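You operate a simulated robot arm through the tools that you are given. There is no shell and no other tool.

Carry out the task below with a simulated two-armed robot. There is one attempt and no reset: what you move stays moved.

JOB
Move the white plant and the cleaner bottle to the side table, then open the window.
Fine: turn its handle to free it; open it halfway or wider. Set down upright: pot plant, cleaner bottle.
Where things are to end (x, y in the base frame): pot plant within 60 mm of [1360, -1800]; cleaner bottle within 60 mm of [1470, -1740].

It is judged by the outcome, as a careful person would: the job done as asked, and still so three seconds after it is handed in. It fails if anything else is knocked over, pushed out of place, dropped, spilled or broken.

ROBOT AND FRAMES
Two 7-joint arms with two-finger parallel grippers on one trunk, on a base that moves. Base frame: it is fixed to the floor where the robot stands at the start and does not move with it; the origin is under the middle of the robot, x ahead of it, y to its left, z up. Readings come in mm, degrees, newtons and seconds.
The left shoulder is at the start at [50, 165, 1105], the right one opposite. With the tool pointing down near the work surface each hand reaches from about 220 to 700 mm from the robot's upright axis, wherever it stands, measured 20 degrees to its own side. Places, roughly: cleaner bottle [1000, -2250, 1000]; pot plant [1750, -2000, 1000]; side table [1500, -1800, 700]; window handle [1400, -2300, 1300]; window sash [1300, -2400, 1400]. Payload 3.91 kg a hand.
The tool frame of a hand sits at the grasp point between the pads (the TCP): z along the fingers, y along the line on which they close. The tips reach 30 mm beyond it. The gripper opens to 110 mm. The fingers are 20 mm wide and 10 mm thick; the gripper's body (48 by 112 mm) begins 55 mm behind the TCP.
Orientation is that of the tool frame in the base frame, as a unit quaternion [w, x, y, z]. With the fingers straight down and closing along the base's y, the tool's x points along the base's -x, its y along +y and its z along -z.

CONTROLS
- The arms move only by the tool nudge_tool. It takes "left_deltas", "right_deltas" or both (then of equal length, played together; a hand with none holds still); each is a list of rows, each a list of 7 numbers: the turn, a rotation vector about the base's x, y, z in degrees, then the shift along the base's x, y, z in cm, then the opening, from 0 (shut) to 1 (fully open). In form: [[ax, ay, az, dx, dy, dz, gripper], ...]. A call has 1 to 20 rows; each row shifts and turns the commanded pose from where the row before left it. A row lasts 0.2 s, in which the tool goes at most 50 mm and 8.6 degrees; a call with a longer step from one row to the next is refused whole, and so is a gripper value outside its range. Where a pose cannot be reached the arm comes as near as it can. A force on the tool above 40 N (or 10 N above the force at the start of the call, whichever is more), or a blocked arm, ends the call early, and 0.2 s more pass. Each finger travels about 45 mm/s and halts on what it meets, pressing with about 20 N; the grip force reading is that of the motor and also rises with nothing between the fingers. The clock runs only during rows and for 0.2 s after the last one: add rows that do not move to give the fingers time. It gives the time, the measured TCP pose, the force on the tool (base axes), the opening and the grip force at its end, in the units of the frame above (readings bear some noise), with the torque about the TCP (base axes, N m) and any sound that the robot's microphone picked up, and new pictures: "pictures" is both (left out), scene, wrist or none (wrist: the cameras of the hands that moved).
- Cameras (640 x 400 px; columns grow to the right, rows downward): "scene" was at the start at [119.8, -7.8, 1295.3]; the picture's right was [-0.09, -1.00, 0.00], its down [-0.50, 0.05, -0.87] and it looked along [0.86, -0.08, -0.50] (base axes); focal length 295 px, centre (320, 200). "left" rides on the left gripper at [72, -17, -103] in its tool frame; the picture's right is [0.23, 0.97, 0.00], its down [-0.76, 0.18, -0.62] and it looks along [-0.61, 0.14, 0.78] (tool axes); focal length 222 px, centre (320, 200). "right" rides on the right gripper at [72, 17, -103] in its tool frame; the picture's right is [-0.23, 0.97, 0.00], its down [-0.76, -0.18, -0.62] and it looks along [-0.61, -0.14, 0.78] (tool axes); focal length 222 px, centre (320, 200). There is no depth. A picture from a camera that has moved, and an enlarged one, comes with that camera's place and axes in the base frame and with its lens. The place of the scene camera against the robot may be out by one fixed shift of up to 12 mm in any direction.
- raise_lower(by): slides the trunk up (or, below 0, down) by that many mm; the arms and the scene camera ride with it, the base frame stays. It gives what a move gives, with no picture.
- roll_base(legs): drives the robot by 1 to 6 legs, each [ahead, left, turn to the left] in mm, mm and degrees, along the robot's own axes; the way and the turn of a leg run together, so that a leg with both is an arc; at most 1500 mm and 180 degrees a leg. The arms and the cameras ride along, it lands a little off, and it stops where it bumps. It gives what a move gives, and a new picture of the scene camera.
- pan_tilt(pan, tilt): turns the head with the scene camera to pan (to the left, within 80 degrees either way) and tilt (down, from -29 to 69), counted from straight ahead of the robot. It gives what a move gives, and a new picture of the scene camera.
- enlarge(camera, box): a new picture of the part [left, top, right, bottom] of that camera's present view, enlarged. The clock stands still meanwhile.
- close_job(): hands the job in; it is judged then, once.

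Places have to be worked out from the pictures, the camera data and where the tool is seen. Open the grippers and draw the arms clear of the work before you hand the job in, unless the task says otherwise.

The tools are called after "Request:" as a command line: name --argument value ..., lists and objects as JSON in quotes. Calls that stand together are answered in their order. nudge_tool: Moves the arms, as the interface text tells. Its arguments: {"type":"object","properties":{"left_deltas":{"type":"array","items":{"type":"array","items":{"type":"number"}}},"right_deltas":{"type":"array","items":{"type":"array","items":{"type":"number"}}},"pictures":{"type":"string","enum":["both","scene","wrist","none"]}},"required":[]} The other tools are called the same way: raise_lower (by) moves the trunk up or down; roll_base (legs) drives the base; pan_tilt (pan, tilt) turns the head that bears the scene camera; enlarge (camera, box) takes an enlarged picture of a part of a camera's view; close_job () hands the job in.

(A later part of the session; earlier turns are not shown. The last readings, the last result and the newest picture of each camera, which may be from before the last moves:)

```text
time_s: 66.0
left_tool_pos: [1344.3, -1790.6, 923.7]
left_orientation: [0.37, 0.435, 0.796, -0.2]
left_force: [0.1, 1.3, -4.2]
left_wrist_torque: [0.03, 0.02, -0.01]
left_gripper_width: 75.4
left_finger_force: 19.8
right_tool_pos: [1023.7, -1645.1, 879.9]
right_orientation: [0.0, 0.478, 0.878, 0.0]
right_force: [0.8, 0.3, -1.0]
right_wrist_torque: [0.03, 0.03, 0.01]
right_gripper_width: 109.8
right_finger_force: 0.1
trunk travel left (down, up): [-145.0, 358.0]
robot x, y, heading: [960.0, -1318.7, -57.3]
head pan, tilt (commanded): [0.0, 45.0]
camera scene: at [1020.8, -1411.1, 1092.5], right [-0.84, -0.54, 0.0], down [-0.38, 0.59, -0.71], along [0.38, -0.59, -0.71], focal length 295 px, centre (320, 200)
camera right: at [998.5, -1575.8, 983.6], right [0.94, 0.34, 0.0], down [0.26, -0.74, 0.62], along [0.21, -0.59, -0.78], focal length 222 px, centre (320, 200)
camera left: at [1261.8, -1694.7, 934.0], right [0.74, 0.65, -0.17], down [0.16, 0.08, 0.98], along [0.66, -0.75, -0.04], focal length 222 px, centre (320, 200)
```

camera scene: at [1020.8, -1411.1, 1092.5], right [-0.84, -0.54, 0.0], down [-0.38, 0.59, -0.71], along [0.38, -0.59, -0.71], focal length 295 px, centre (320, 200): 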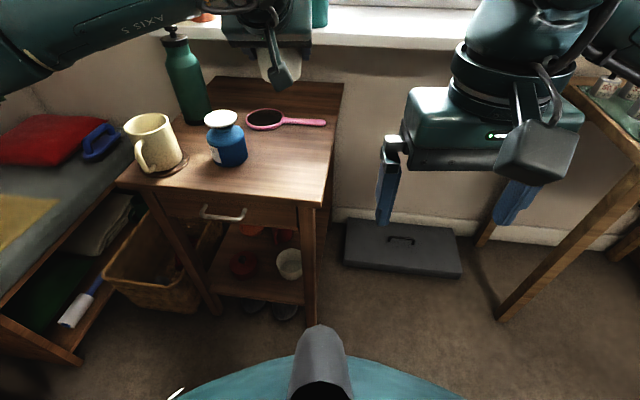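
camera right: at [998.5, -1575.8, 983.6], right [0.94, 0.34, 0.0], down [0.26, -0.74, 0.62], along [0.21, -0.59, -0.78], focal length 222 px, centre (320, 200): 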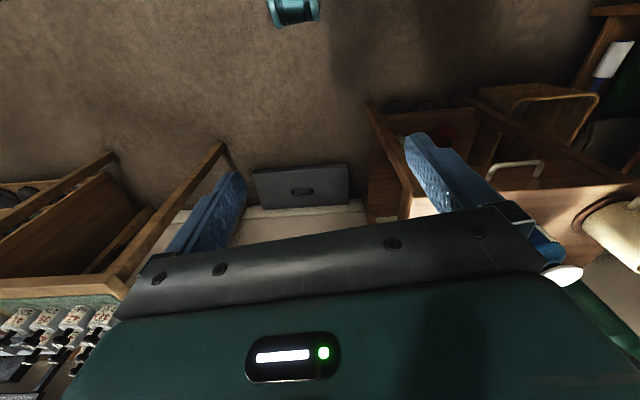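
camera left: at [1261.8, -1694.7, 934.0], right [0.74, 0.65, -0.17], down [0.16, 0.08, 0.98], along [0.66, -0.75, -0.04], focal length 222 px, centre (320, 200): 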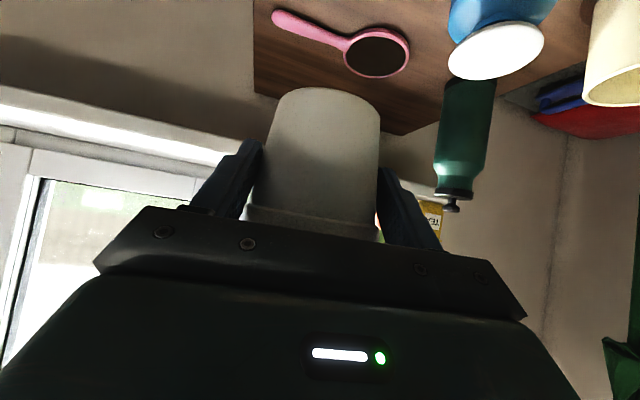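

The plant is over its spot and the table there is clear. I lower it with the arm to about 25 mm above the table.

Request:
nudge_tool --left_deltas '[[0, 0, 0, 0, 0, -2.0, 0.4], [0, 0, 0, 0, 0, -3.5, 0.4], [0, 0, 0, 0, 0, -3.5, 0.4], [0, 0, 0, 0, 0, -3.5, 0.4], [0, 0, 0, 0, 0, -3.0, 0.4], [0, 0, 0, 0, 0, -2.0, 0.4], [0, 0, 0, 0, 0, 0, 0.4]]'

Request:
enlarge --camera "scene" --box '[110, 60, 350, 210]'

```text
time_s: 67.5
left_tool_pos: [1344.9, -1790.3, 746.9]
left_orientation: [0.369, 0.435, 0.796, -0.2]
left_force: [-1.2, 0.1, -4.3]
left_wrist_torque: [0.07, 0.02, -0.01]
left_gripper_width: 75.4
left_finger_force: 20.3
right_tool_pos: [1025.0, -1646.8, 878.8]
right_orientation: [0.0, 0.478, 0.878, 0.0]
right_force: [-0.1, -0.2, -0.4]
right_wrist_torque: [-0.01, 0.01, -0.01]
right_gripper_width: 110.1
right_finger_force: 0.1
trunk travel left (down, up): [-145.0, 358.0]
robot x, y, heading: [960.5, -1318.9, -57.1]
head pan, tilt (commanded): [0.0, 45.0]
camera scene: at [1020.8, -1411.1, 1092.5], right [-0.84, -0.54, 0.0], down [-0.38, 0.59, -0.71], along [0.38, -0.59, -0.71], focal length 295 px, centre (320, 200)
camera left: at [1262.4, -1694.2, 758.1], right [0.74, 0.65, -0.17], down [0.16, 0.08, 0.98], along [0.66, -0.75, -0.04], focal length 222 px, centre (320, 200)
```

scene: 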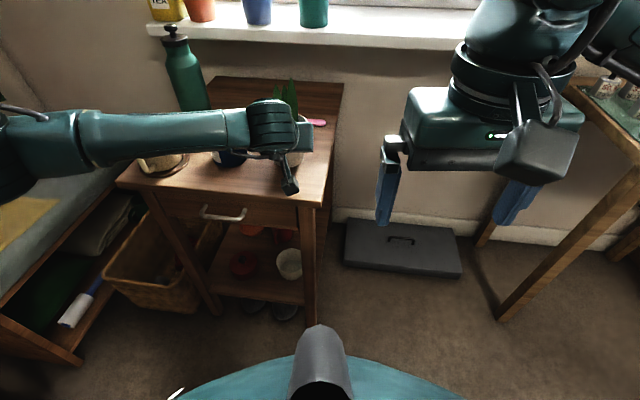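
left: 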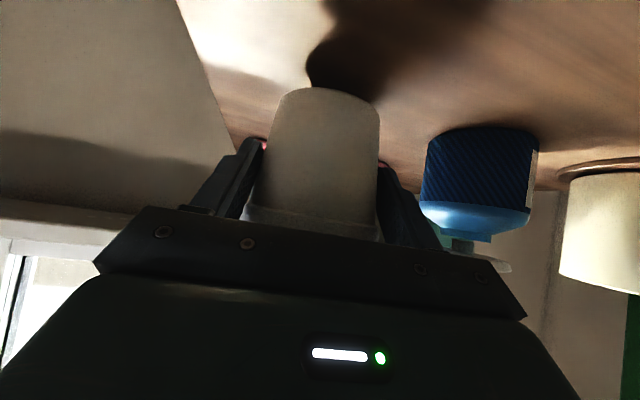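

```text
2.67 times, centred on (230, 135) of scene
camera zoom: at [1020.8, -1411.1, 1092.5], right [-0.84, -0.54, 0.0], down [-0.38, 0.59, -0.71], along [0.38, -0.59, -0.71], focal length 786 px, centre (560, 373)
```

zoom: 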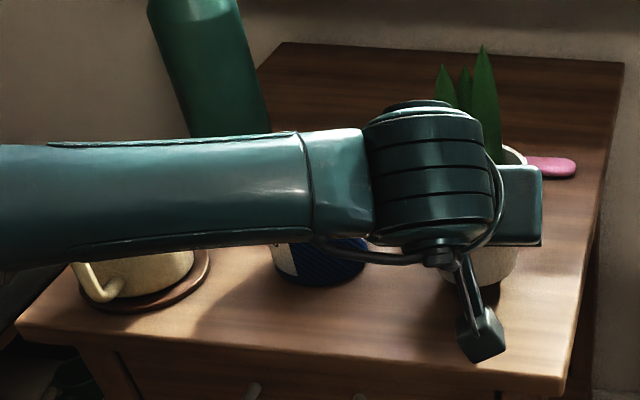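

The left forearm passes over the bottle and mug, so I raise the trunk 100 mm to lift the elbow; then the arm alone lowers the plant.

Request:
raise_lower --by 100

Request:
nudge_tool --left_deltas '[[0, 0, 0, 0, 0, -2.5, 0.4], [0, 0, 0, 0, 0, -2.5, 0.4], [0, 0, 0, 0, 0, -2.5, 0.4], [0, 0, 0, 0, 0, -2.5, 0.4], [0, 0, 0, 0, 0, 0, 0.4]]'

Request:
enlarge --camera "scene" --box '[90, 90, 330, 240]'

```text
time_s: 68.9
left_tool_pos: [1345.4, -1791.7, 845.5]
left_orientation: [0.37, 0.434, 0.796, -0.2]
left_force: [-0.3, 0.3, -4.4]
left_wrist_torque: [0.06, 0.03, -0.01]
left_gripper_width: 75.2
left_finger_force: 19.7
right_tool_pos: [1023.5, -1644.3, 980.0]
right_orientation: [-0.001, 0.479, 0.878, 0.0]
right_force: [-0.4, -0.8, 0.1]
right_wrist_torque: [0.0, 0.01, 0.0]
right_gripper_width: 110.3
right_finger_force: 0.0
trunk travel left (down, up): [-245.0, 258.0]
robot x, y, heading: [959.2, -1316.1, -57.4]
head pan, tilt (commanded): [0.0, 45.0]
```

```text
time_s: 70.1
left_tool_pos: [1345.3, -1788.9, 746.0]
left_orientation: [0.37, 0.435, 0.796, -0.2]
left_force: [0.0, -0.6, -4.1]
left_wrist_torque: [0.04, 0.04, -0.03]
left_gripper_width: 75.3
left_finger_force: 19.6
right_tool_pos: [1024.5, -1645.7, 980.1]
right_orientation: [0.0, 0.479, 0.878, 0.0]
right_force: [-0.4, 0.5, -0.1]
right_wrist_torque: [-0.02, 0.0, 0.02]
right_gripper_width: 110.2
right_finger_force: 0.0
trunk travel left (down, up): [-245.0, 258.0]
robot x, y, heading: [961.8, -1320.8, -57.2]
head pan, tilt (commanded): [0.0, 45.0]
camera scene: at [1020.9, -1411.1, 1192.5], right [-0.84, -0.54, 0.0], down [-0.38, 0.59, -0.71], along [0.38, -0.59, -0.71], focal length 295 px, centre (320, 200)
camera left: at [1263.4, -1693.8, 758.0], right [0.74, 0.65, -0.17], down [0.16, 0.08, 0.98], along [0.66, -0.75, -0.04], focal length 222 px, centre (320, 200)
```

scene: 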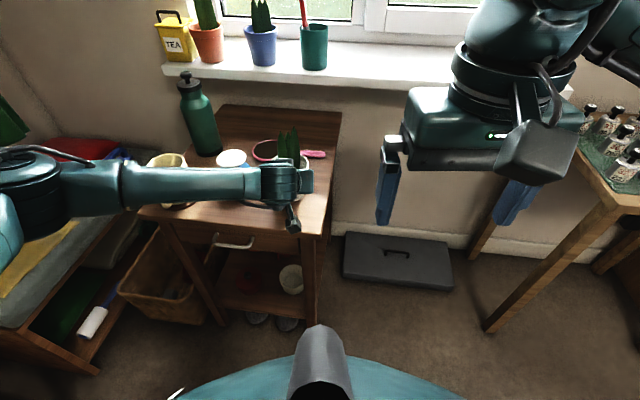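
left: 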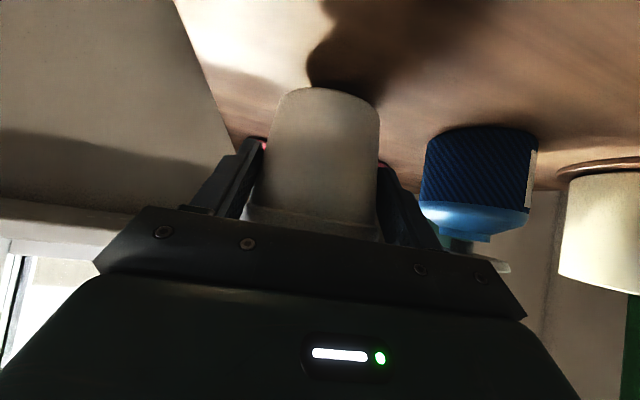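

```text
2.67 times, centred on (210, 165) of scene
camera zoom: at [1020.9, -1411.1, 1192.5], right [-0.84, -0.54, 0.0], down [-0.38, 0.59, -0.71], along [0.38, -0.59, -0.71], focal length 786 px, centre (613, 293)
```

zoom: 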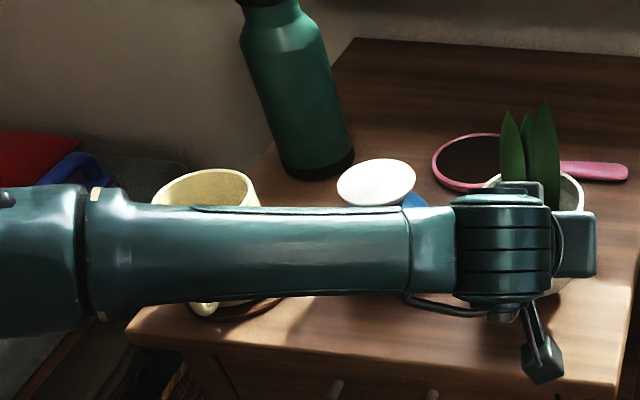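

The forearm clears the cap and mug by a few centimetres. I lower in small steps with force checks until the pot touches.

Request:
nudge_tool --left_deltas '[[0, 0, 0, 0, 0, -1.0, 0.4], [0, 0, 0, 0, 0, -0.6, 0.4], [0, 0, 0, 0, 0, 0, 0.4]]' --pictures "wrist"

```text
time_s: 70.9
left_tool_pos: [1344.6, -1790.9, 731.8]
left_orientation: [0.371, 0.434, 0.796, -0.202]
left_force: [0.1, 0.5, 2.1]
left_wrist_torque: [-0.07, 0.02, 0.0]
left_gripper_width: 75.3
left_finger_force: 19.7
right_tool_pos: [1024.2, -1646.4, 980.3]
right_orientation: [0.0, 0.479, 0.878, 0.0]
right_force: [-0.3, -1.3, -0.5]
right_wrist_torque: [-0.03, 0.0, -0.01]
right_gripper_width: 110.2
right_finger_force: 0.1
trunk travel left (down, up): [-245.0, 258.0]
robot x, y, heading: [963.2, -1316.4, -57.6]
head pan, tilt (commanded): [0.0, 45.0]
camera left: at [1262.6, -1694.5, 742.4], right [0.74, 0.65, -0.17], down [0.15, 0.08, 0.98], along [0.66, -0.75, -0.04], focal length 222 px, centre (320, 200)
```

left: 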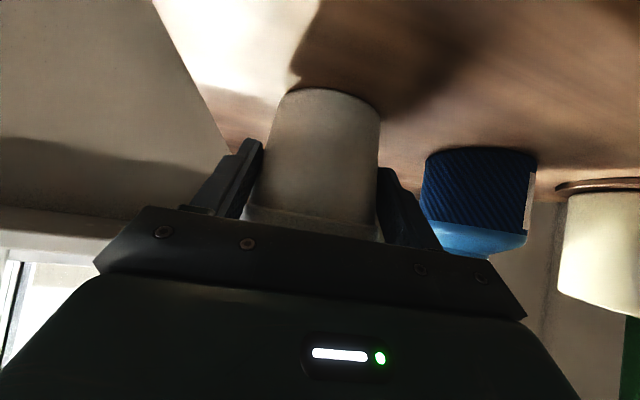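

The vertical force flipped from -4 to +2 N, so the pot rests on the table. I open the left fingers just enough to clear the rim (about 101 mm).

Request:
nudge_tool --left_deltas '[[0, 0, 0, 0, 0, 0, 0.72], [0, 0, 0, 0, 0, 0, 0.8], [0, 0, 0, 0, 0, 0, 0.92], [0, 0, 0, 0, 0, 0, 0.92], [0, 0, 0, 0, 0, 0, 0.92]]'

Request:
enlarge --camera "scene" --box '[180, 100, 340, 220]'

```text
time_s: 72.1
left_tool_pos: [1344.7, -1789.5, 730.1]
left_orientation: [0.37, 0.435, 0.797, -0.2]
left_force: [0.0, 0.2, 0.1]
left_wrist_torque: [0.0, 0.01, -0.01]
left_gripper_width: 101.1
left_finger_force: 0.0
right_tool_pos: [1023.4, -1646.0, 980.9]
right_orientation: [0.0, 0.479, 0.878, 0.0]
right_force: [-0.6, -0.6, 0.7]
right_wrist_torque: [0.0, -0.02, -0.01]
right_gripper_width: 110.0
right_finger_force: 0.2
trunk travel left (down, up): [-245.0, 258.0]
robot x, y, heading: [959.9, -1320.2, -57.1]
head pan, tilt (commanded): [0.0, 45.0]
camera scene: at [1020.6, -1410.8, 1192.5], right [-0.84, -0.54, 0.0], down [-0.38, 0.59, -0.71], along [0.38, -0.59, -0.71], focal length 295 px, centre (320, 200)
camera left: at [1262.4, -1694.1, 741.6], right [0.74, 0.65, -0.17], down [0.16, 0.08, 0.98], along [0.66, -0.75, -0.04], focal length 222 px, centre (320, 200)
```

scene: 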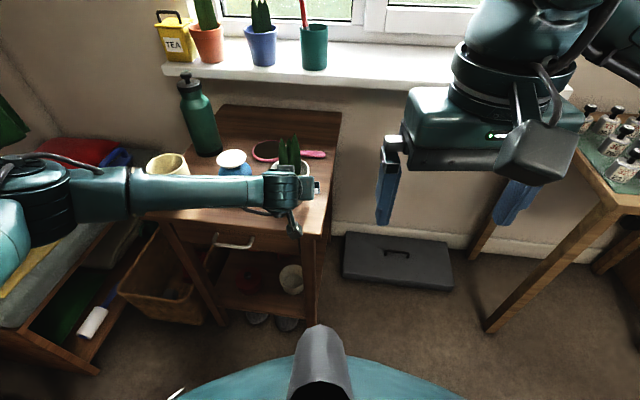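
left: 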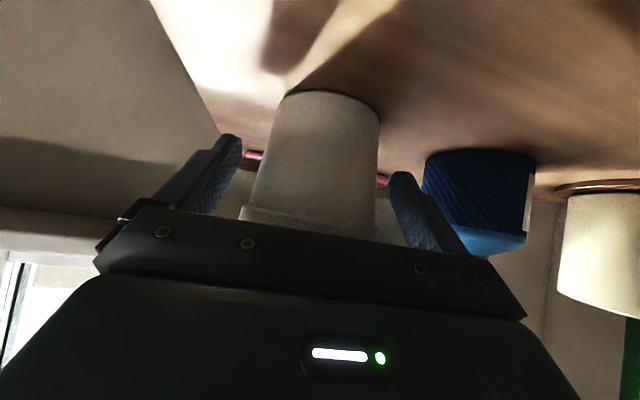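

```text
3.33 times, centred on (260, 160) of scene
camera zoom: at [1020.6, -1410.8, 1192.5], right [-0.84, -0.54, 0.0], down [-0.38, 0.59, -0.71], along [0.38, -0.59, -0.71], focal length 982 px, centre (520, 333)
```

zoom: 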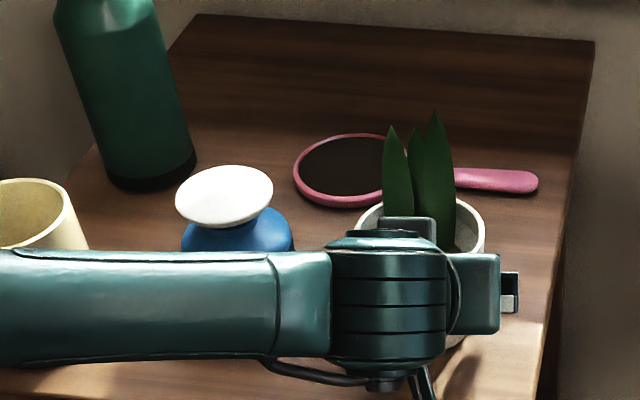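

The plant stands free between the fingers. I open fully (28 mm still free to the bottle) and withdraw back along the finger direction.

Request:
nudge_tool --left_deltas '[[0, 0, 0, 0, 0, 0, 1], [0, 0, 0, 0, 0, 0, 1], [0, 0, 0, -0.6, 0.95, 0.95, 1], [0, 0, 0, -0.8, 1.3, 1.3, 1], [0, 0, 0, -1.2, 1.9, 1.9, 1], [0, 0, 0, -1.2, 1.9, 1.9, 1], [0, 0, 0, -1.2, 1.9, 1.9, 1], [0, 0, 0, -1.2, 1.9, 1.9, 1], [0, 0, 0, 0, 0, 0, 1]]'

Request:
enlarge --camera "scene" --box '[140, 100, 340, 240]'

```text
time_s: 74.1
left_tool_pos: [1282.0, -1689.4, 827.8]
left_orientation: [0.37, 0.434, 0.797, -0.2]
left_force: [0.7, -0.4, 0.5]
left_wrist_torque: [0.04, 0.03, -0.01]
left_gripper_width: 110.0
left_finger_force: 0.0
right_tool_pos: [1024.1, -1645.4, 979.9]
right_orientation: [0.0, 0.479, 0.878, 0.0]
right_force: [0.4, 0.3, 0.8]
right_wrist_torque: [-0.02, 0.0, 0.03]
right_gripper_width: 110.0
right_finger_force: 0.1
trunk travel left (down, up): [-245.0, 258.0]
robot x, y, heading: [962.5, -1316.6, -57.3]
head pan, tilt (commanded): [0.0, 45.0]
camera scene: at [1020.6, -1410.8, 1192.5], right [-0.84, -0.54, 0.0], down [-0.38, 0.59, -0.71], along [0.38, -0.59, -0.71], focal length 295 px, centre (320, 200)
camera left: at [1200.1, -1593.9, 839.7], right [0.74, 0.65, -0.17], down [0.16, 0.08, 0.98], along [0.66, -0.75, -0.04], focal length 222 px, centre (320, 200)
```

scene: 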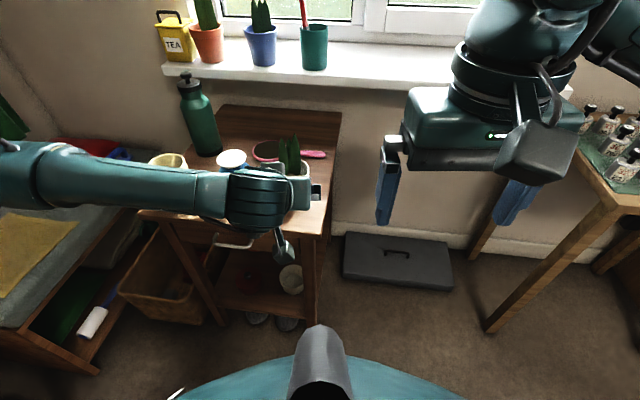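
left: 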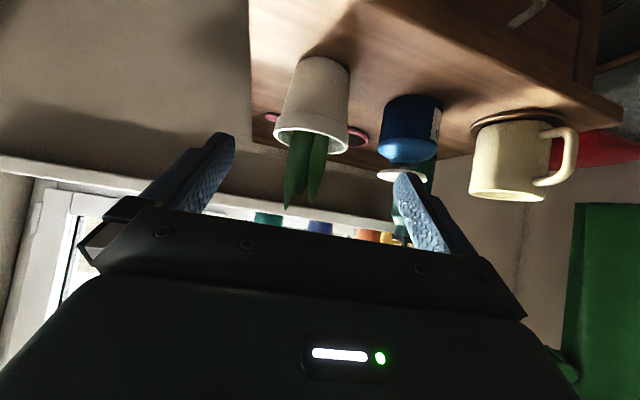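

```text
2.86 times, centred on (240, 170) of scene
camera zoom: at [1020.6, -1410.8, 1192.5], right [-0.84, -0.54, 0.0], down [-0.38, 0.59, -0.71], along [0.38, -0.59, -0.71], focal length 842 px, centre (549, 286)
```

zoom: 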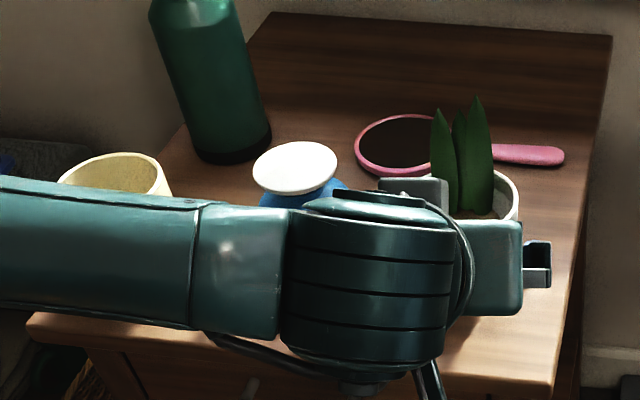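

Both objects stand upright and apart on the table. I draw the left hand further up and back, then look down to judge the size of the robot's base before driving to the window.

Request:
nudge_tool --left_deltas '[[0, 0, 0, -1.4, 2.2, 2.0, 1], [0, 0, 0, -1.6, 2.6, 2.0, 1], [0, 0, 0, -1.6, 2.6, 2.0, 1], [0, 0, 0, -1.6, 2.6, 2.0, 1], [0, 0, 0, 0, 0, 0, 1]]' --pictures "none"

Request:
pan_tilt --pan 20 --tilt 69

```text
time_s: 75.3
left_tool_pos: [1221.3, -1593.6, 910.4]
left_orientation: [0.37, 0.434, 0.796, -0.201]
left_force: [0.3, 0.8, 0.5]
left_wrist_torque: [0.0, 0.03, 0.01]
left_gripper_width: 110.2
left_finger_force: 0.1
right_tool_pos: [1022.8, -1645.3, 980.1]
right_orientation: [0.0, 0.478, 0.878, 0.001]
right_force: [-0.7, 0.4, -0.2]
right_wrist_torque: [0.03, 0.0, 0.0]
right_gripper_width: 109.8
right_finger_force: 0.1
trunk travel left (down, up): [-245.0, 258.0]
robot x, y, heading: [959.4, -1318.0, -57.4]
head pan, tilt (commanded): [0.0, 45.0]
```

```text
time_s: 76.2
left_tool_pos: [1221.4, -1592.7, 909.7]
left_orientation: [0.371, 0.433, 0.797, -0.2]
left_force: [-0.6, 0.7, 0.8]
left_wrist_torque: [-0.01, -0.02, 0.02]
left_gripper_width: 109.8
left_finger_force: 0.1
right_tool_pos: [1022.4, -1645.7, 980.1]
right_orientation: [0.0, 0.479, 0.878, 0.0]
right_force: [-0.8, -0.5, 0.1]
right_wrist_torque: [-0.01, -0.05, 0.0]
right_gripper_width: 110.0
right_finger_force: 0.1
trunk travel left (down, up): [-245.0, 258.0]
robot x, y, heading: [956.5, -1317.9, -57.5]
head pan, tilt (commanded): [20.0, 68.8]
camera scene: at [1021.1, -1376.4, 1163.7], right [-0.6, -0.8, 0.0], down [-0.74, 0.56, -0.36], along [0.29, -0.22, -0.93], focal length 295 px, centre (320, 200)
```

scene: 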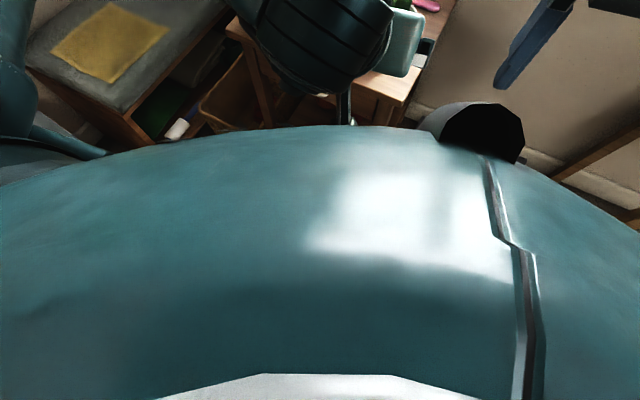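

The dome below is only the torso; the base stayed clear earlier near this spot, so I will reuse about the same stand in front of the sash. I slide right, square up to the wall, and raise the trunk for the handle height.

Request:
roll_base --legs '[[0, -330, 0], [0, 0, -7.6]]'

Request:
raise_lower --by 220

Request:
pan_tilt --pan 0 --tilt 15

```text
time_s: 80.3
left_tool_pos: [896.6, -1809.5, 909.7]
left_orientation: [0.357, 0.484, 0.767, -0.223]
left_force: [-0.7, 0.4, 0.0]
left_wrist_torque: [0.0, -0.01, -0.02]
left_gripper_width: 110.1
left_finger_force: 0.0
right_tool_pos: [694.1, -1834.9, 981.4]
right_orientation: [0.0, 0.534, 0.845, 0.0]
right_force: [0.4, 0.1, 0.4]
right_wrist_torque: [0.0, 0.01, -0.01]
right_gripper_width: 109.7
right_finger_force: 0.1
trunk travel left (down, up): [-245.0, 258.0]
robot x, y, heading: [672.2, -1506.3, -64.6]
head pan, tilt (commanded): [20.0, 68.8]
camera scene: at [726.1, -1568.4, 1163.7], right [-0.7, -0.71, 0.0], down [-0.66, 0.65, -0.36], along [0.26, -0.25, -0.93], focal length 295 px, centre (320, 200)
```

scene: 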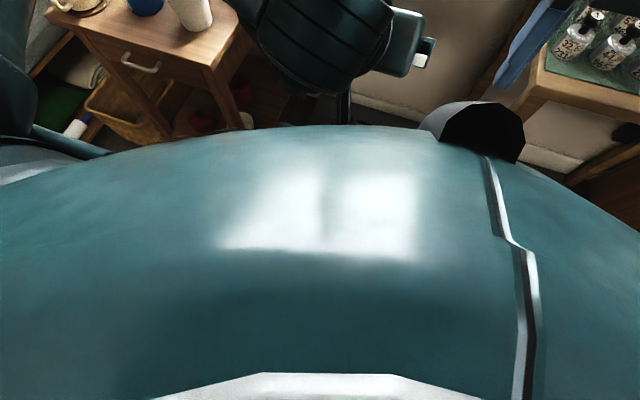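

```text
time_s: 82.6
left_tool_pos: [897.6, -1811.3, 1128.7]
left_orientation: [0.357, 0.485, 0.767, -0.224]
left_force: [0.2, -0.1, -0.9]
left_wrist_torque: [-0.01, -0.01, 0.02]
left_gripper_width: 110.0
left_finger_force: 0.1
right_tool_pos: [694.6, -1837.0, 1200.5]
right_orientation: [0.0, 0.534, 0.845, 0.0]
right_force: [0.3, -0.6, 1.1]
right_wrist_torque: [-0.02, 0.0, -0.01]
right_gripper_width: 110.0
right_finger_force: 0.0
trunk travel left (down, up): [-465.0, 38.0]
robot x, y, heading: [674.0, -1501.1, -64.3]
head pan, tilt (commanded): [20.0, 68.8]
```

```text
time_s: 83.9
left_tool_pos: [896.9, -1810.5, 1129.3]
left_orientation: [0.357, 0.485, 0.766, -0.225]
left_force: [0.4, -0.2, 0.1]
left_wrist_torque: [-0.01, -0.03, -0.02]
left_gripper_width: 109.8
left_finger_force: 0.1
right_tool_pos: [693.7, -1835.7, 1200.2]
right_orientation: [0.0, 0.534, 0.845, 0.001]
right_force: [0.1, -0.4, 0.8]
right_wrist_torque: [-0.02, 0.02, -0.02]
right_gripper_width: 109.7
right_finger_force: 0.0
trunk travel left (down, up): [-465.0, 38.0]
robot x, y, heading: [669.8, -1502.2, -64.6]
head pan, tilt (commanded): [0.0, 15.0]
camera scene: at [726.4, -1613.5, 1459.3], right [-0.9, -0.43, 0.0], down [-0.11, 0.23, -0.97], along [0.41, -0.87, -0.26], focal length 295 px, centre (320, 200)
```

scene: 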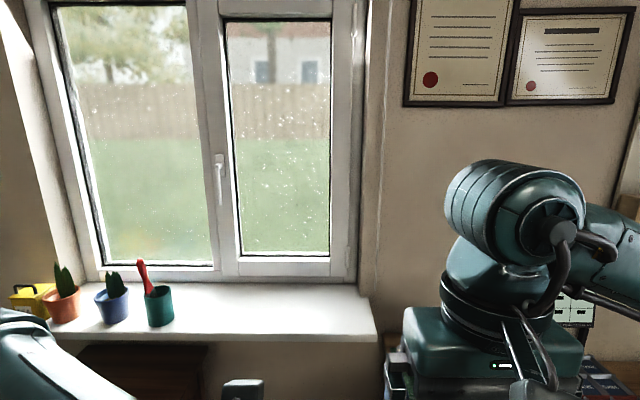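

I enlarge the window to measure handle, sash edges and hinges from here.

Request:
enlarge --camera "scene" --box '[180, 140, 260, 215]'

Request:
enlarge --camera "scene" --box '[180, 0, 400, 300]'

```text
5.33 times, centred on (220, 178) of scene
camera zoom: at [726.4, -1613.5, 1459.3], right [-0.9, -0.43, 0.0], down [-0.11, 0.23, -0.97], along [0.41, -0.87, -0.26], focal length 1571 px, centre (853, 320)
```

zoom: 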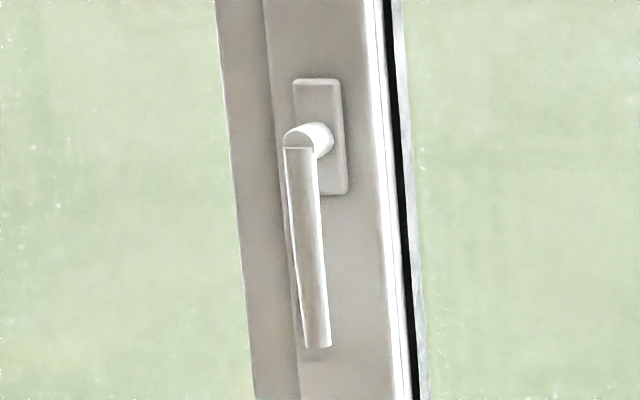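

```text
1.33 times, centred on (290, 150) of scene
camera zoom: at [726.4, -1613.5, 1459.3], right [-0.9, -0.43, 0.0], down [-0.11, 0.23, -0.97], along [0.41, -0.87, -0.26], focal length 393 px, centre (360, 267)
```

zoom: 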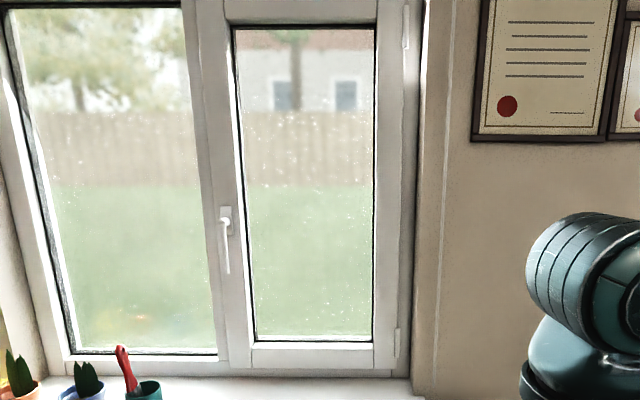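

Triangulated: lever top ≈(1409,-2299,1307), lever end ≈z 1186, about 16 mm wide, 40 mm off the sash; free sash edge 29 mm left of it, hinges about 425 mm to the right. I drive up to the stand used before.

Request:
roll_base --legs '[[290, 45, -0.5]]'

```text
time_s: 85.9
left_tool_pos: [1060.5, -2061.8, 1128.8]
left_orientation: [0.357, 0.487, 0.765, -0.225]
left_force: [-0.4, -0.7, 0.0]
left_wrist_torque: [0.0, 0.02, 0.01]
left_gripper_width: 110.1
left_finger_force: 0.0
right_tool_pos: [857.9, -2085.4, 1199.2]
right_orientation: [0.0, 0.538, 0.843, 0.001]
right_force: [0.8, 0.0, 0.0]
right_wrist_torque: [0.02, 0.05, -0.01]
right_gripper_width: 109.8
right_finger_force: 0.1
trunk travel left (down, up): [-465.0, 38.0]
robot x, y, heading: [836.9, -1753.3, -65.3]
head pan, tilt (commanded): [0.0, 15.0]
camera scene: at [892.5, -1863.8, 1459.3], right [-0.91, -0.42, 0.0], down [-0.11, 0.24, -0.97], along [0.41, -0.88, -0.26], focal length 295 px, centre (320, 200)
```

scene: 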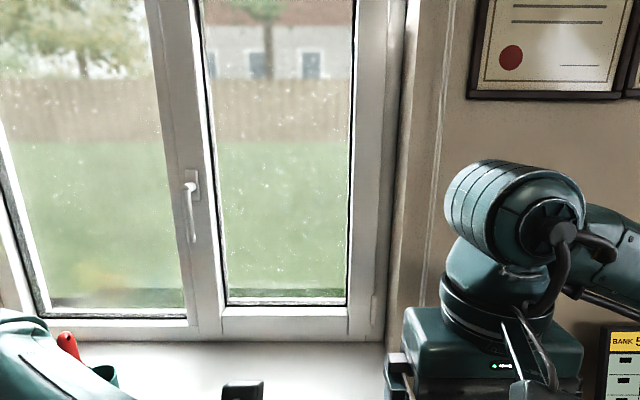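

I re-measure the handle from this closer view.

Request:
enlarge --camera "scene" --box '[140, 150, 240, 250]'

```text
4.00 times, centred on (190, 200) of scene
camera zoom: at [892.5, -1863.8, 1459.3], right [-0.91, -0.42, 0.0], down [-0.11, 0.24, -0.97], along [0.41, -0.88, -0.26], focal length 1178 px, centre (840, 200)
```

zoom: 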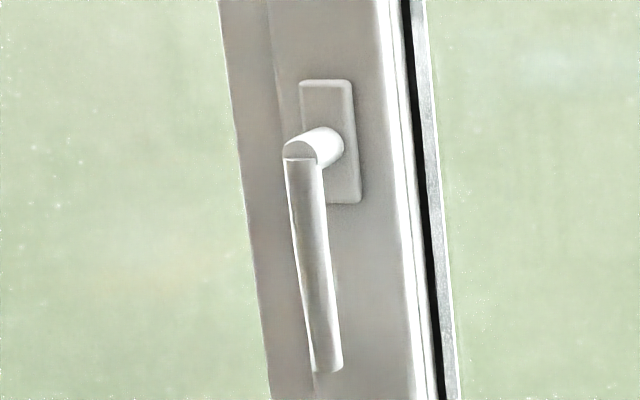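

The three views agree: lever at (1409,-2300), z 1184–1312, pivot z≈1309. I swing the left hand level (fingers horizontal towards the window) to a spot 120 mm in front of the lever.

Request:
nudge_tool --left_deltas '[[0, 0, 0, 2.5, -1.0, 1.2, 0.7], [-6.06, -2.79, 0, 3.8, -1.5, 1.2, 0.7], [-6.06, -2.79, 0, 3.8, -1.5, 1.2, 0.7], [-6.06, -2.79, 0, 3.8, -1.5, 1.2, 0.7], [-6.06, -2.79, 0, 3.8, -1.6, 1.2, 0.7], [-6.06, -2.79, 0, 3.8, -1.6, 1.2, 0.7], [-6.06, -2.79, 0, 3.8, -1.6, 1.2, 0.7], [0, 0, 0, 4.0, -1.9, 1.2, 0.7], [0, 0, 0, 0, 0, 0, 0.7]]'

```text
time_s: 87.9
left_tool_pos: [1261.0, -2171.6, 1252.4]
left_orientation: [0.545, 0.417, 0.637, -0.352]
left_force: [0.0, 0.4, -0.4]
left_wrist_torque: [0.0, -0.02, 0.03]
left_gripper_width: 77.1
left_finger_force: 0.2
left hand out of reach, approached as far as the arm can: row 5, 6, 7, 8
right_tool_pos: [858.2, -2086.8, 1199.6]
right_orientation: [0.001, 0.538, 0.843, 0.002]
right_force: [-0.2, -0.8, -1.3]
right_wrist_torque: [0.01, -0.02, 0.01]
right_gripper_width: 109.8
right_finger_force: 0.2
trunk travel left (down, up): [-465.0, 38.0]
robot x, y, heading: [838.6, -1748.3, -65.2]
head pan, tilt (commanded): [0.0, 15.0]
camera scene: at [891.0, -1864.6, 1459.2], right [-0.91, -0.42, 0.0], down [-0.11, 0.24, -0.97], along [0.41, -0.88, -0.26], focal length 295 px, centre (320, 200)
camera left: at [1200.4, -2075.3, 1197.1], right [0.88, 0.43, -0.22], down [-0.04, 0.52, 0.85], along [0.48, -0.74, 0.48], focal length 222 px, centre (320, 200)
```

scene: 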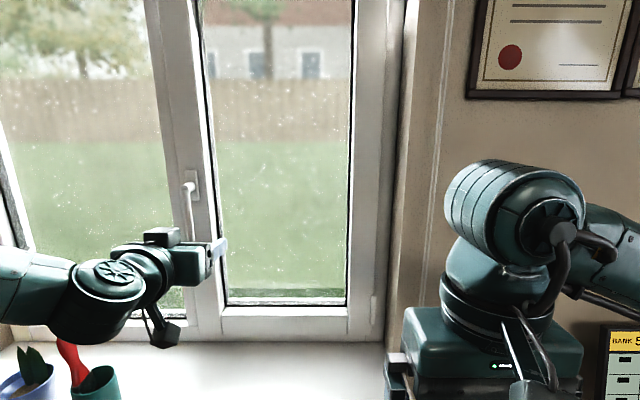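
left: 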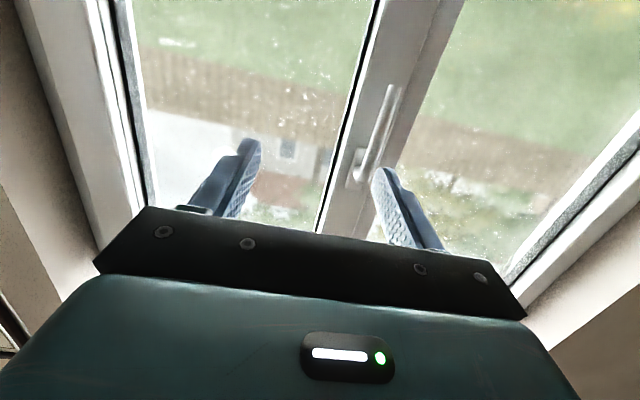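

The left arm ran into its limits at (1261,-2172) because the handle is too far left and ahead. Earlier pictures show the base's feet only reach about 220 mm ahead and 200 mm sideways, so I can stand closer. First I pull both hands back.

Request:
nudge_tool --left_deltas '[[0, 0, 0, -1.4, 3.0, 0, 0.7], [0, 0, 0, -1.5, 3.4, 0, 0.7], [0, 0, 0, -1.5, 3.4, 0, 0.7], [0, 0, 0, -1.5, 3.4, 0, 0.7], [0, 0, 0, -0.8, 1.8, 0, 0.7], [0, 0, 0, 0, 0, 0, 0.7]]' --right_deltas '[[0, 0, 0, -2.4, 1.0, 0.8, 0.5], [0, 0, 0, -2.7, 1.2, 0.8, 0.5], [0, 0, 0, -2.7, 1.2, 0.8, 0.5], [0, 0, 0, -2.7, 1.2, 0.8, 0.5], [0, 0, 0, -0.5, 0.2, 0.3, 0.5], [0, 0, 0, 0, 0, 0, 0.5]]'

```text
time_s: 89.3
left_tool_pos: [1220.0, -2084.5, 1259.7]
left_orientation: [0.546, 0.417, 0.634, -0.355]
left_force: [-0.4, 0.2, -0.5]
left_wrist_torque: [-0.04, 0.04, 0.03]
left_gripper_width: 76.8
left_finger_force: 0.1
left hand out of reach, approached as far as the arm can: row 3, 4, 5
right_tool_pos: [747.9, -2037.5, 1235.8]
right_orientation: [0.001, 0.538, 0.843, 0.001]
right_force: [0.4, 0.0, -0.4]
right_wrist_torque: [0.0, 0.01, 0.04]
right_gripper_width: 55.1
right_finger_force: 0.1
trunk travel left (down, up): [-465.0, 38.0]
robot x, y, heading: [839.2, -1753.8, -65.0]
head pan, tilt (commanded): [0.0, 15.0]
camera scene: at [891.7, -1863.2, 1459.4], right [-0.91, -0.42, 0.0], down [-0.11, 0.23, -0.97], along [0.41, -0.88, -0.26], focal length 295 px, centre (320, 200)
camera right: at [730.7, -1964.4, 1339.5], right [0.98, 0.2, 0.0], down [0.16, -0.77, 0.62], along [0.13, -0.61, -0.78], focal length 222 px, centre (320, 200)
camera left: at [1159.7, -1986.9, 1204.5], right [0.88, 0.42, -0.22], down [-0.04, 0.53, 0.85], along [0.47, -0.74, 0.48], focal length 222 px, centre (320, 200)
```

scene: 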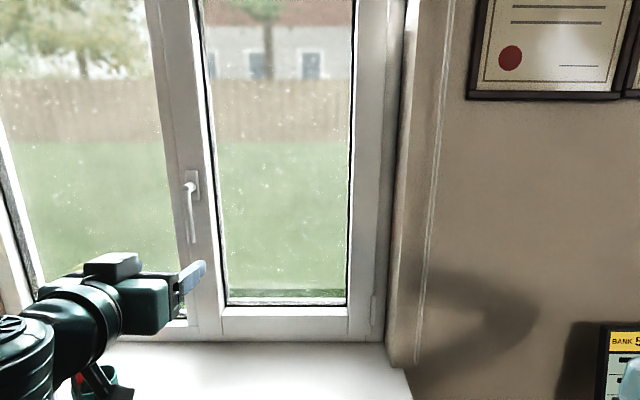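
right: 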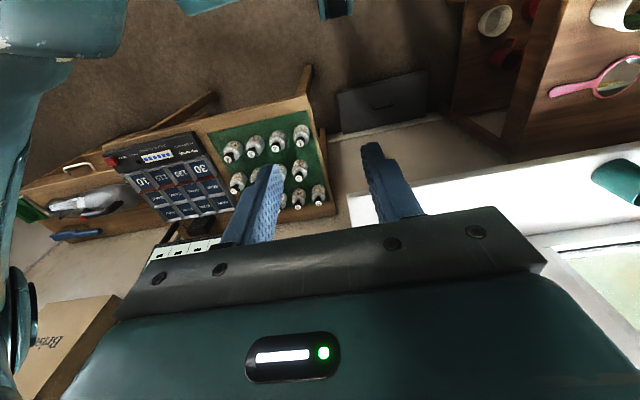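
left: 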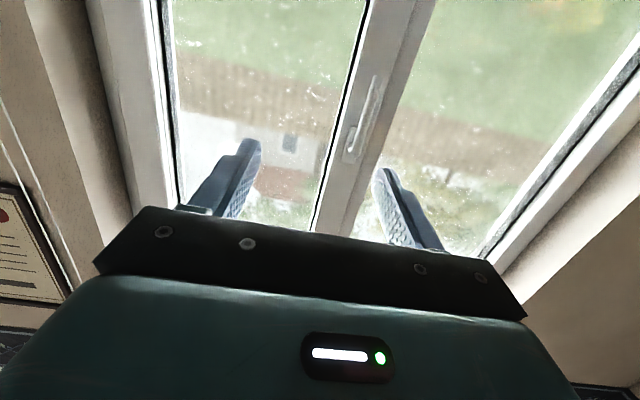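

The left hand is limited when kept level so near the body. Before standing closer I want to see the base's real footprint: I turn the right hand about the vertical so its camera looks across the front of the base.

Request:
nudge_tool --right_deltas '[[0, 0, 8.5, 0, 0, 0, 0.5], [0, 0, 8.5, 0, 0, 0, 0.5], [0, 0, 8.5, 0, 0, 0, 0.5], [0, 0, 8.5, 0, 0, 0, 0.5], [0, 0, 8.5, 0, 0, 0, 0.5], [0, 0, 8.5, 0, 0, 0, 0.5], [0, 0, 8.5, 0, 0, 0, 0.5], [0, 0, 8.5, 0, 0, 0, 0.5], [0, 0, 8.5, 0, 0, 0, 0.5], [0, 0, 8.5, 0, 0, 0, 0.5], [0, 0, 8.5, 0, 0, 0, 0.5], [0, 0, 0, 0, 0, 0, 0.5]]' --pictures "wrist"

```text
time_s: 91.9
left_tool_pos: [1219.2, -2084.1, 1258.4]
left_orientation: [0.546, 0.417, 0.635, -0.355]
left_force: [-1.4, -0.4, 0.0]
left_wrist_torque: [0.02, -0.02, 0.0]
left_gripper_width: 76.7
left_finger_force: 0.0
right_tool_pos: [750.5, -2031.7, 1233.7]
right_orientation: [0.0, -0.245, 0.97, 0.0]
right_force: [0.3, -0.8, 0.3]
right_wrist_torque: [0.01, -0.02, 0.01]
right_gripper_width: 55.3
right_finger_force: 0.1
right hand out of reach, approached as far as the arm can: row 11
trunk travel left (down, up): [-465.0, 38.0]
robot x, y, heading: [838.7, -1750.7, -65.1]
head pan, tilt (commanded): [0.0, 15.0]
camera right: at [678.1, -2051.1, 1337.7], right [-0.26, 0.96, 0.0], down [0.75, 0.21, 0.62], along [0.6, 0.16, -0.78], focal length 222 px, centre (320, 200)
```

right: 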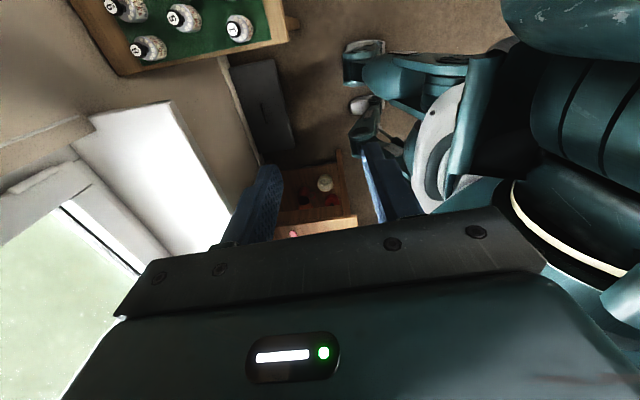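

The base with its corner casters is visible now. I enlarge to measure its outline.

Request:
enlarge --camera "right" --box '[320, 20, 520, 220]'

```text
2.00 times, centred on (420, 120) of right
camera zoom: at [678.1, -2051.1, 1337.7], right [-0.26, 0.96, 0.0], down [0.75, 0.21, 0.62], along [0.6, 0.16, -0.78], focal length 444 px, centre (120, 360)
```

zoom: 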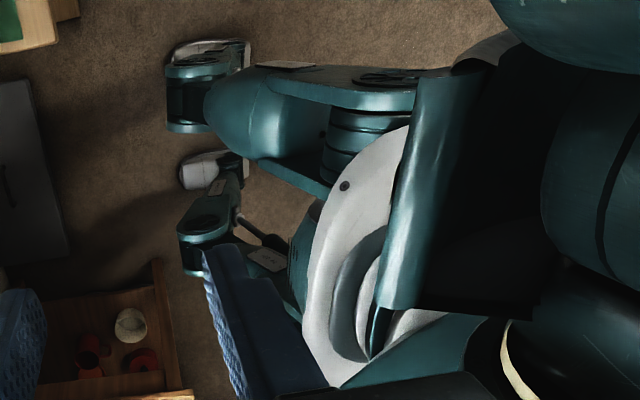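

The base's front wheels reach only ~130 mm ahead of the axis and about ±200 mm sideways, so I can move closer safely: 108 mm left and 164 mm ahead.

Request:
roll_base --legs '[[0, 105, 0], [160, 0, 0]]'

```text
time_s: 94.7
left_tool_pos: [1365.5, -2189.6, 1259.8]
left_orientation: [0.547, 0.415, 0.635, -0.355]
left_force: [-0.7, 0.2, -0.1]
left_wrist_torque: [0.03, 0.0, 0.0]
left_gripper_width: 76.9
left_finger_force: 0.0
right_tool_pos: [895.4, -2139.0, 1234.2]
right_orientation: [0.0, -0.247, 0.969, 0.0]
right_force: [0.5, 0.5, 0.9]
right_wrist_torque: [-0.01, 0.01, -0.04]
right_gripper_width: 55.1
right_finger_force: 0.1
trunk travel left (down, up): [-465.0, 38.0]
robot x, y, heading: [985.1, -1862.2, -64.8]
head pan, tilt (commanded): [0.0, 15.0]
stopped in leg 2: the robot was blocked; the commanded pose is now the measured one
camera scene: at [1035.7, -1970.5, 1459.4], right [-0.91, -0.42, 0.0], down [-0.11, 0.23, -0.97], along [0.41, -0.87, -0.26], focal length 295 px, centre (320, 200)
```

scene: 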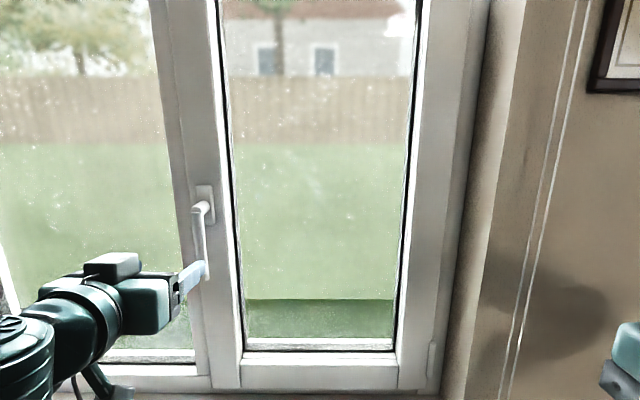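

The base reports it was blocked right at the end of the leg (now at u≈20, v≈433 in wall terms). I back off slightly and look down at table and case to see what it touched.

Request:
roll_base --legs '[[-25, 0, 0]]'

Request:
pan_tilt --pan 50 --tilt 50

```text
time_s: 95.5
left_tool_pos: [1353.6, -2166.5, 1260.1]
left_orientation: [0.547, 0.415, 0.635, -0.354]
left_force: [-0.6, 0.8, 0.6]
left_wrist_torque: [0.04, -0.01, 0.0]
left_gripper_width: 77.0
left_finger_force: 0.0
right_tool_pos: [885.0, -2116.7, 1233.3]
right_orientation: [0.0, -0.246, 0.969, 0.001]
right_force: [-0.2, 0.3, -0.1]
right_wrist_torque: [-0.06, 0.0, -0.02]
right_gripper_width: 55.0
right_finger_force: 0.1
trunk travel left (down, up): [-465.0, 38.0]
robot x, y, heading: [974.7, -1838.4, -64.8]
head pan, tilt (commanded): [0.0, 15.0]
camera scene: at [1024.9, -1947.4, 1459.5], right [-0.91, -0.42, 0.0], down [-0.11, 0.23, -0.97], along [0.41, -0.87, -0.26], focal length 295 px, centre (320, 200)
```

scene: 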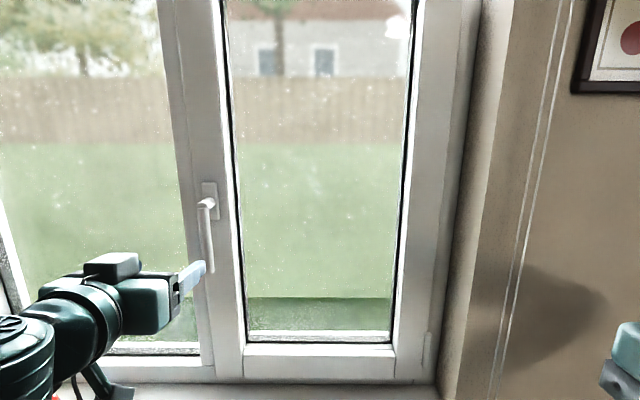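

```text
time_s: 96.7
left_tool_pos: [1354.8, -2166.8, 1259.5]
left_orientation: [0.546, 0.416, 0.635, -0.355]
left_force: [0.3, -1.0, -0.7]
left_wrist_torque: [0.0, -0.01, 0.0]
left_gripper_width: 77.0
left_finger_force: 0.2
right_tool_pos: [885.4, -2117.9, 1234.4]
right_orientation: [0.0, -0.247, 0.969, 0.0]
right_force: [0.7, 0.1, -0.3]
right_wrist_torque: [0.0, 0.0, 0.02]
right_gripper_width: 55.2
right_finger_force: 0.0
trunk travel left (down, up): [-465.0, 38.0]
robot x, y, heading: [970.6, -1839.1, -65.1]
head pan, tilt (commanded): [50.0, 50.0]
camera scene: at [1060.2, -1883.8, 1405.7], right [-0.26, -0.97, 0.0], down [-0.74, 0.2, -0.64], along [0.62, -0.17, -0.77], focal length 295 px, centre (320, 200)
```

scene: 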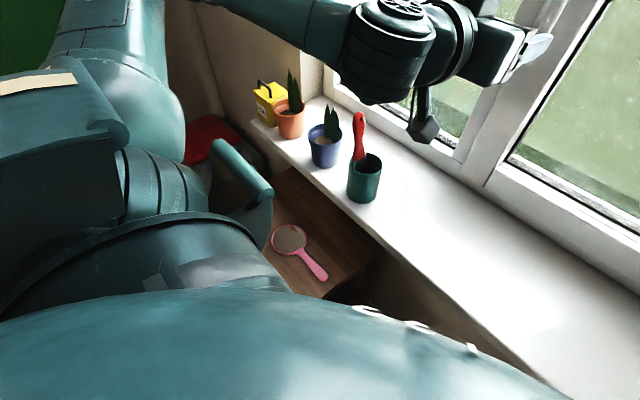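

Nothing on this side looks disturbed, but the table front is hidden. I check the right side as well.

Request:
pan_tilt --pan -60 --tilt 45

Request:
pan_tilt --pan 0 --tilt 60

```text
time_s: 98.6
left_tool_pos: [1354.9, -2168.0, 1259.7]
left_orientation: [0.546, 0.415, 0.636, -0.354]
left_force: [-0.6, -0.9, 0.8]
left_wrist_torque: [0.0, 0.01, -0.04]
left_gripper_width: 76.8
left_finger_force: 0.1
right_tool_pos: [885.1, -2117.6, 1233.8]
right_orientation: [0.0, -0.246, 0.969, 0.001]
right_force: [-0.3, 0.0, -0.4]
right_wrist_torque: [0.02, 0.01, -0.04]
right_gripper_width: 55.0
right_finger_force: 0.1
trunk travel left (down, up): [-465.0, 38.0]
robot x, y, heading: [971.0, -1839.5, -64.7]
head pan, tilt (commanded): [-60.0, 45.0]
camera scene: at [939.3, -1930.7, 1412.5], right [-0.82, 0.57, 0.0], down [0.4, 0.58, -0.71], along [-0.4, -0.58, -0.71], focal length 295 px, centre (320, 200)
```

scene: 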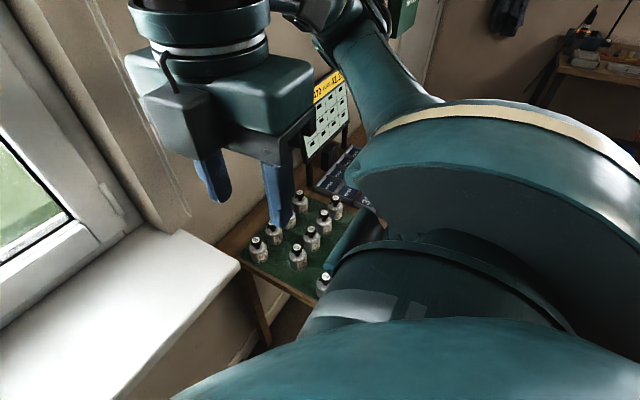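

```text
time_s: 99.9
left_tool_pos: [1355.2, -2167.6, 1259.8]
left_orientation: [0.547, 0.415, 0.636, -0.353]
left_force: [0.7, 0.9, 0.0]
left_wrist_torque: [-0.01, 0.01, 0.01]
left_gripper_width: 77.0
left_finger_force: 0.0
right_tool_pos: [885.0, -2118.5, 1234.4]
right_orientation: [0.0, -0.246, 0.969, 0.0]
right_force: [0.3, -0.1, 0.5]
right_wrist_torque: [-0.03, -0.02, 0.01]
right_gripper_width: 55.0
right_finger_force: 0.0
trunk travel left (down, up): [-465.0, 38.0]
robot x, y, heading: [973.7, -1839.7, -65.4]
head pan, tilt (commanded): [0.0, 60.0]
camera scene: at [1014.0, -1924.3, 1393.1], right [-0.91, -0.42, 0.0], down [-0.37, 0.78, -0.5], along [0.21, -0.45, -0.87], focal length 295 px, centre (320, 200)
```

scene: 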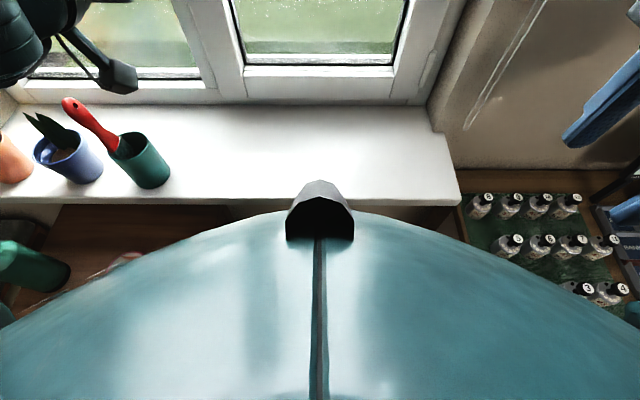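

The desk bottles are all standing. I use the right wrist camera, which looks across the front of the base, to see what the base met.

Request:
enlarge --camera "right" --box '[160, 0, 560, 250]'

Request:
enlarge --camera "right" --box '[300, 100, 420, 220]'

```text
1.60 times, centred on (360, 125) of right
camera zoom: at [812.6, -2137.3, 1337.7], right [-0.27, 0.96, 0.0], down [0.75, 0.21, 0.62], along [0.6, 0.17, -0.78], focal length 355 px, centre (256, 320)
```

zoom: 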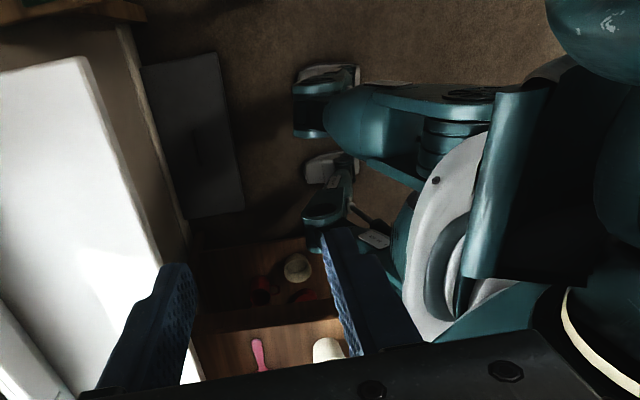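

```text
3.33 times, centred on (360, 160) of right
camera zoom: at [812.6, -2137.3, 1337.7], right [-0.27, 0.96, 0.0], down [0.75, 0.21, 0.62], along [0.6, 0.17, -0.78], focal length 740 px, centre (187, 333)
```

zoom: 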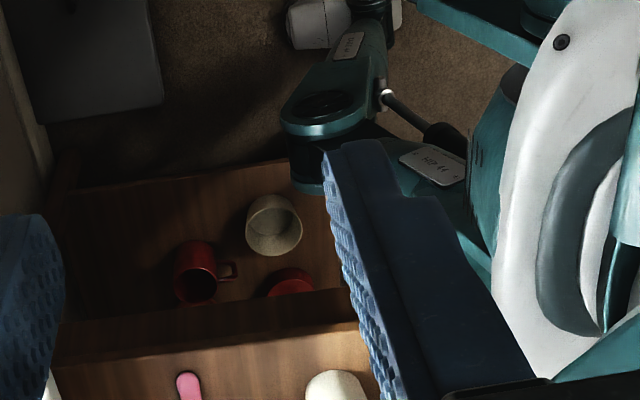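

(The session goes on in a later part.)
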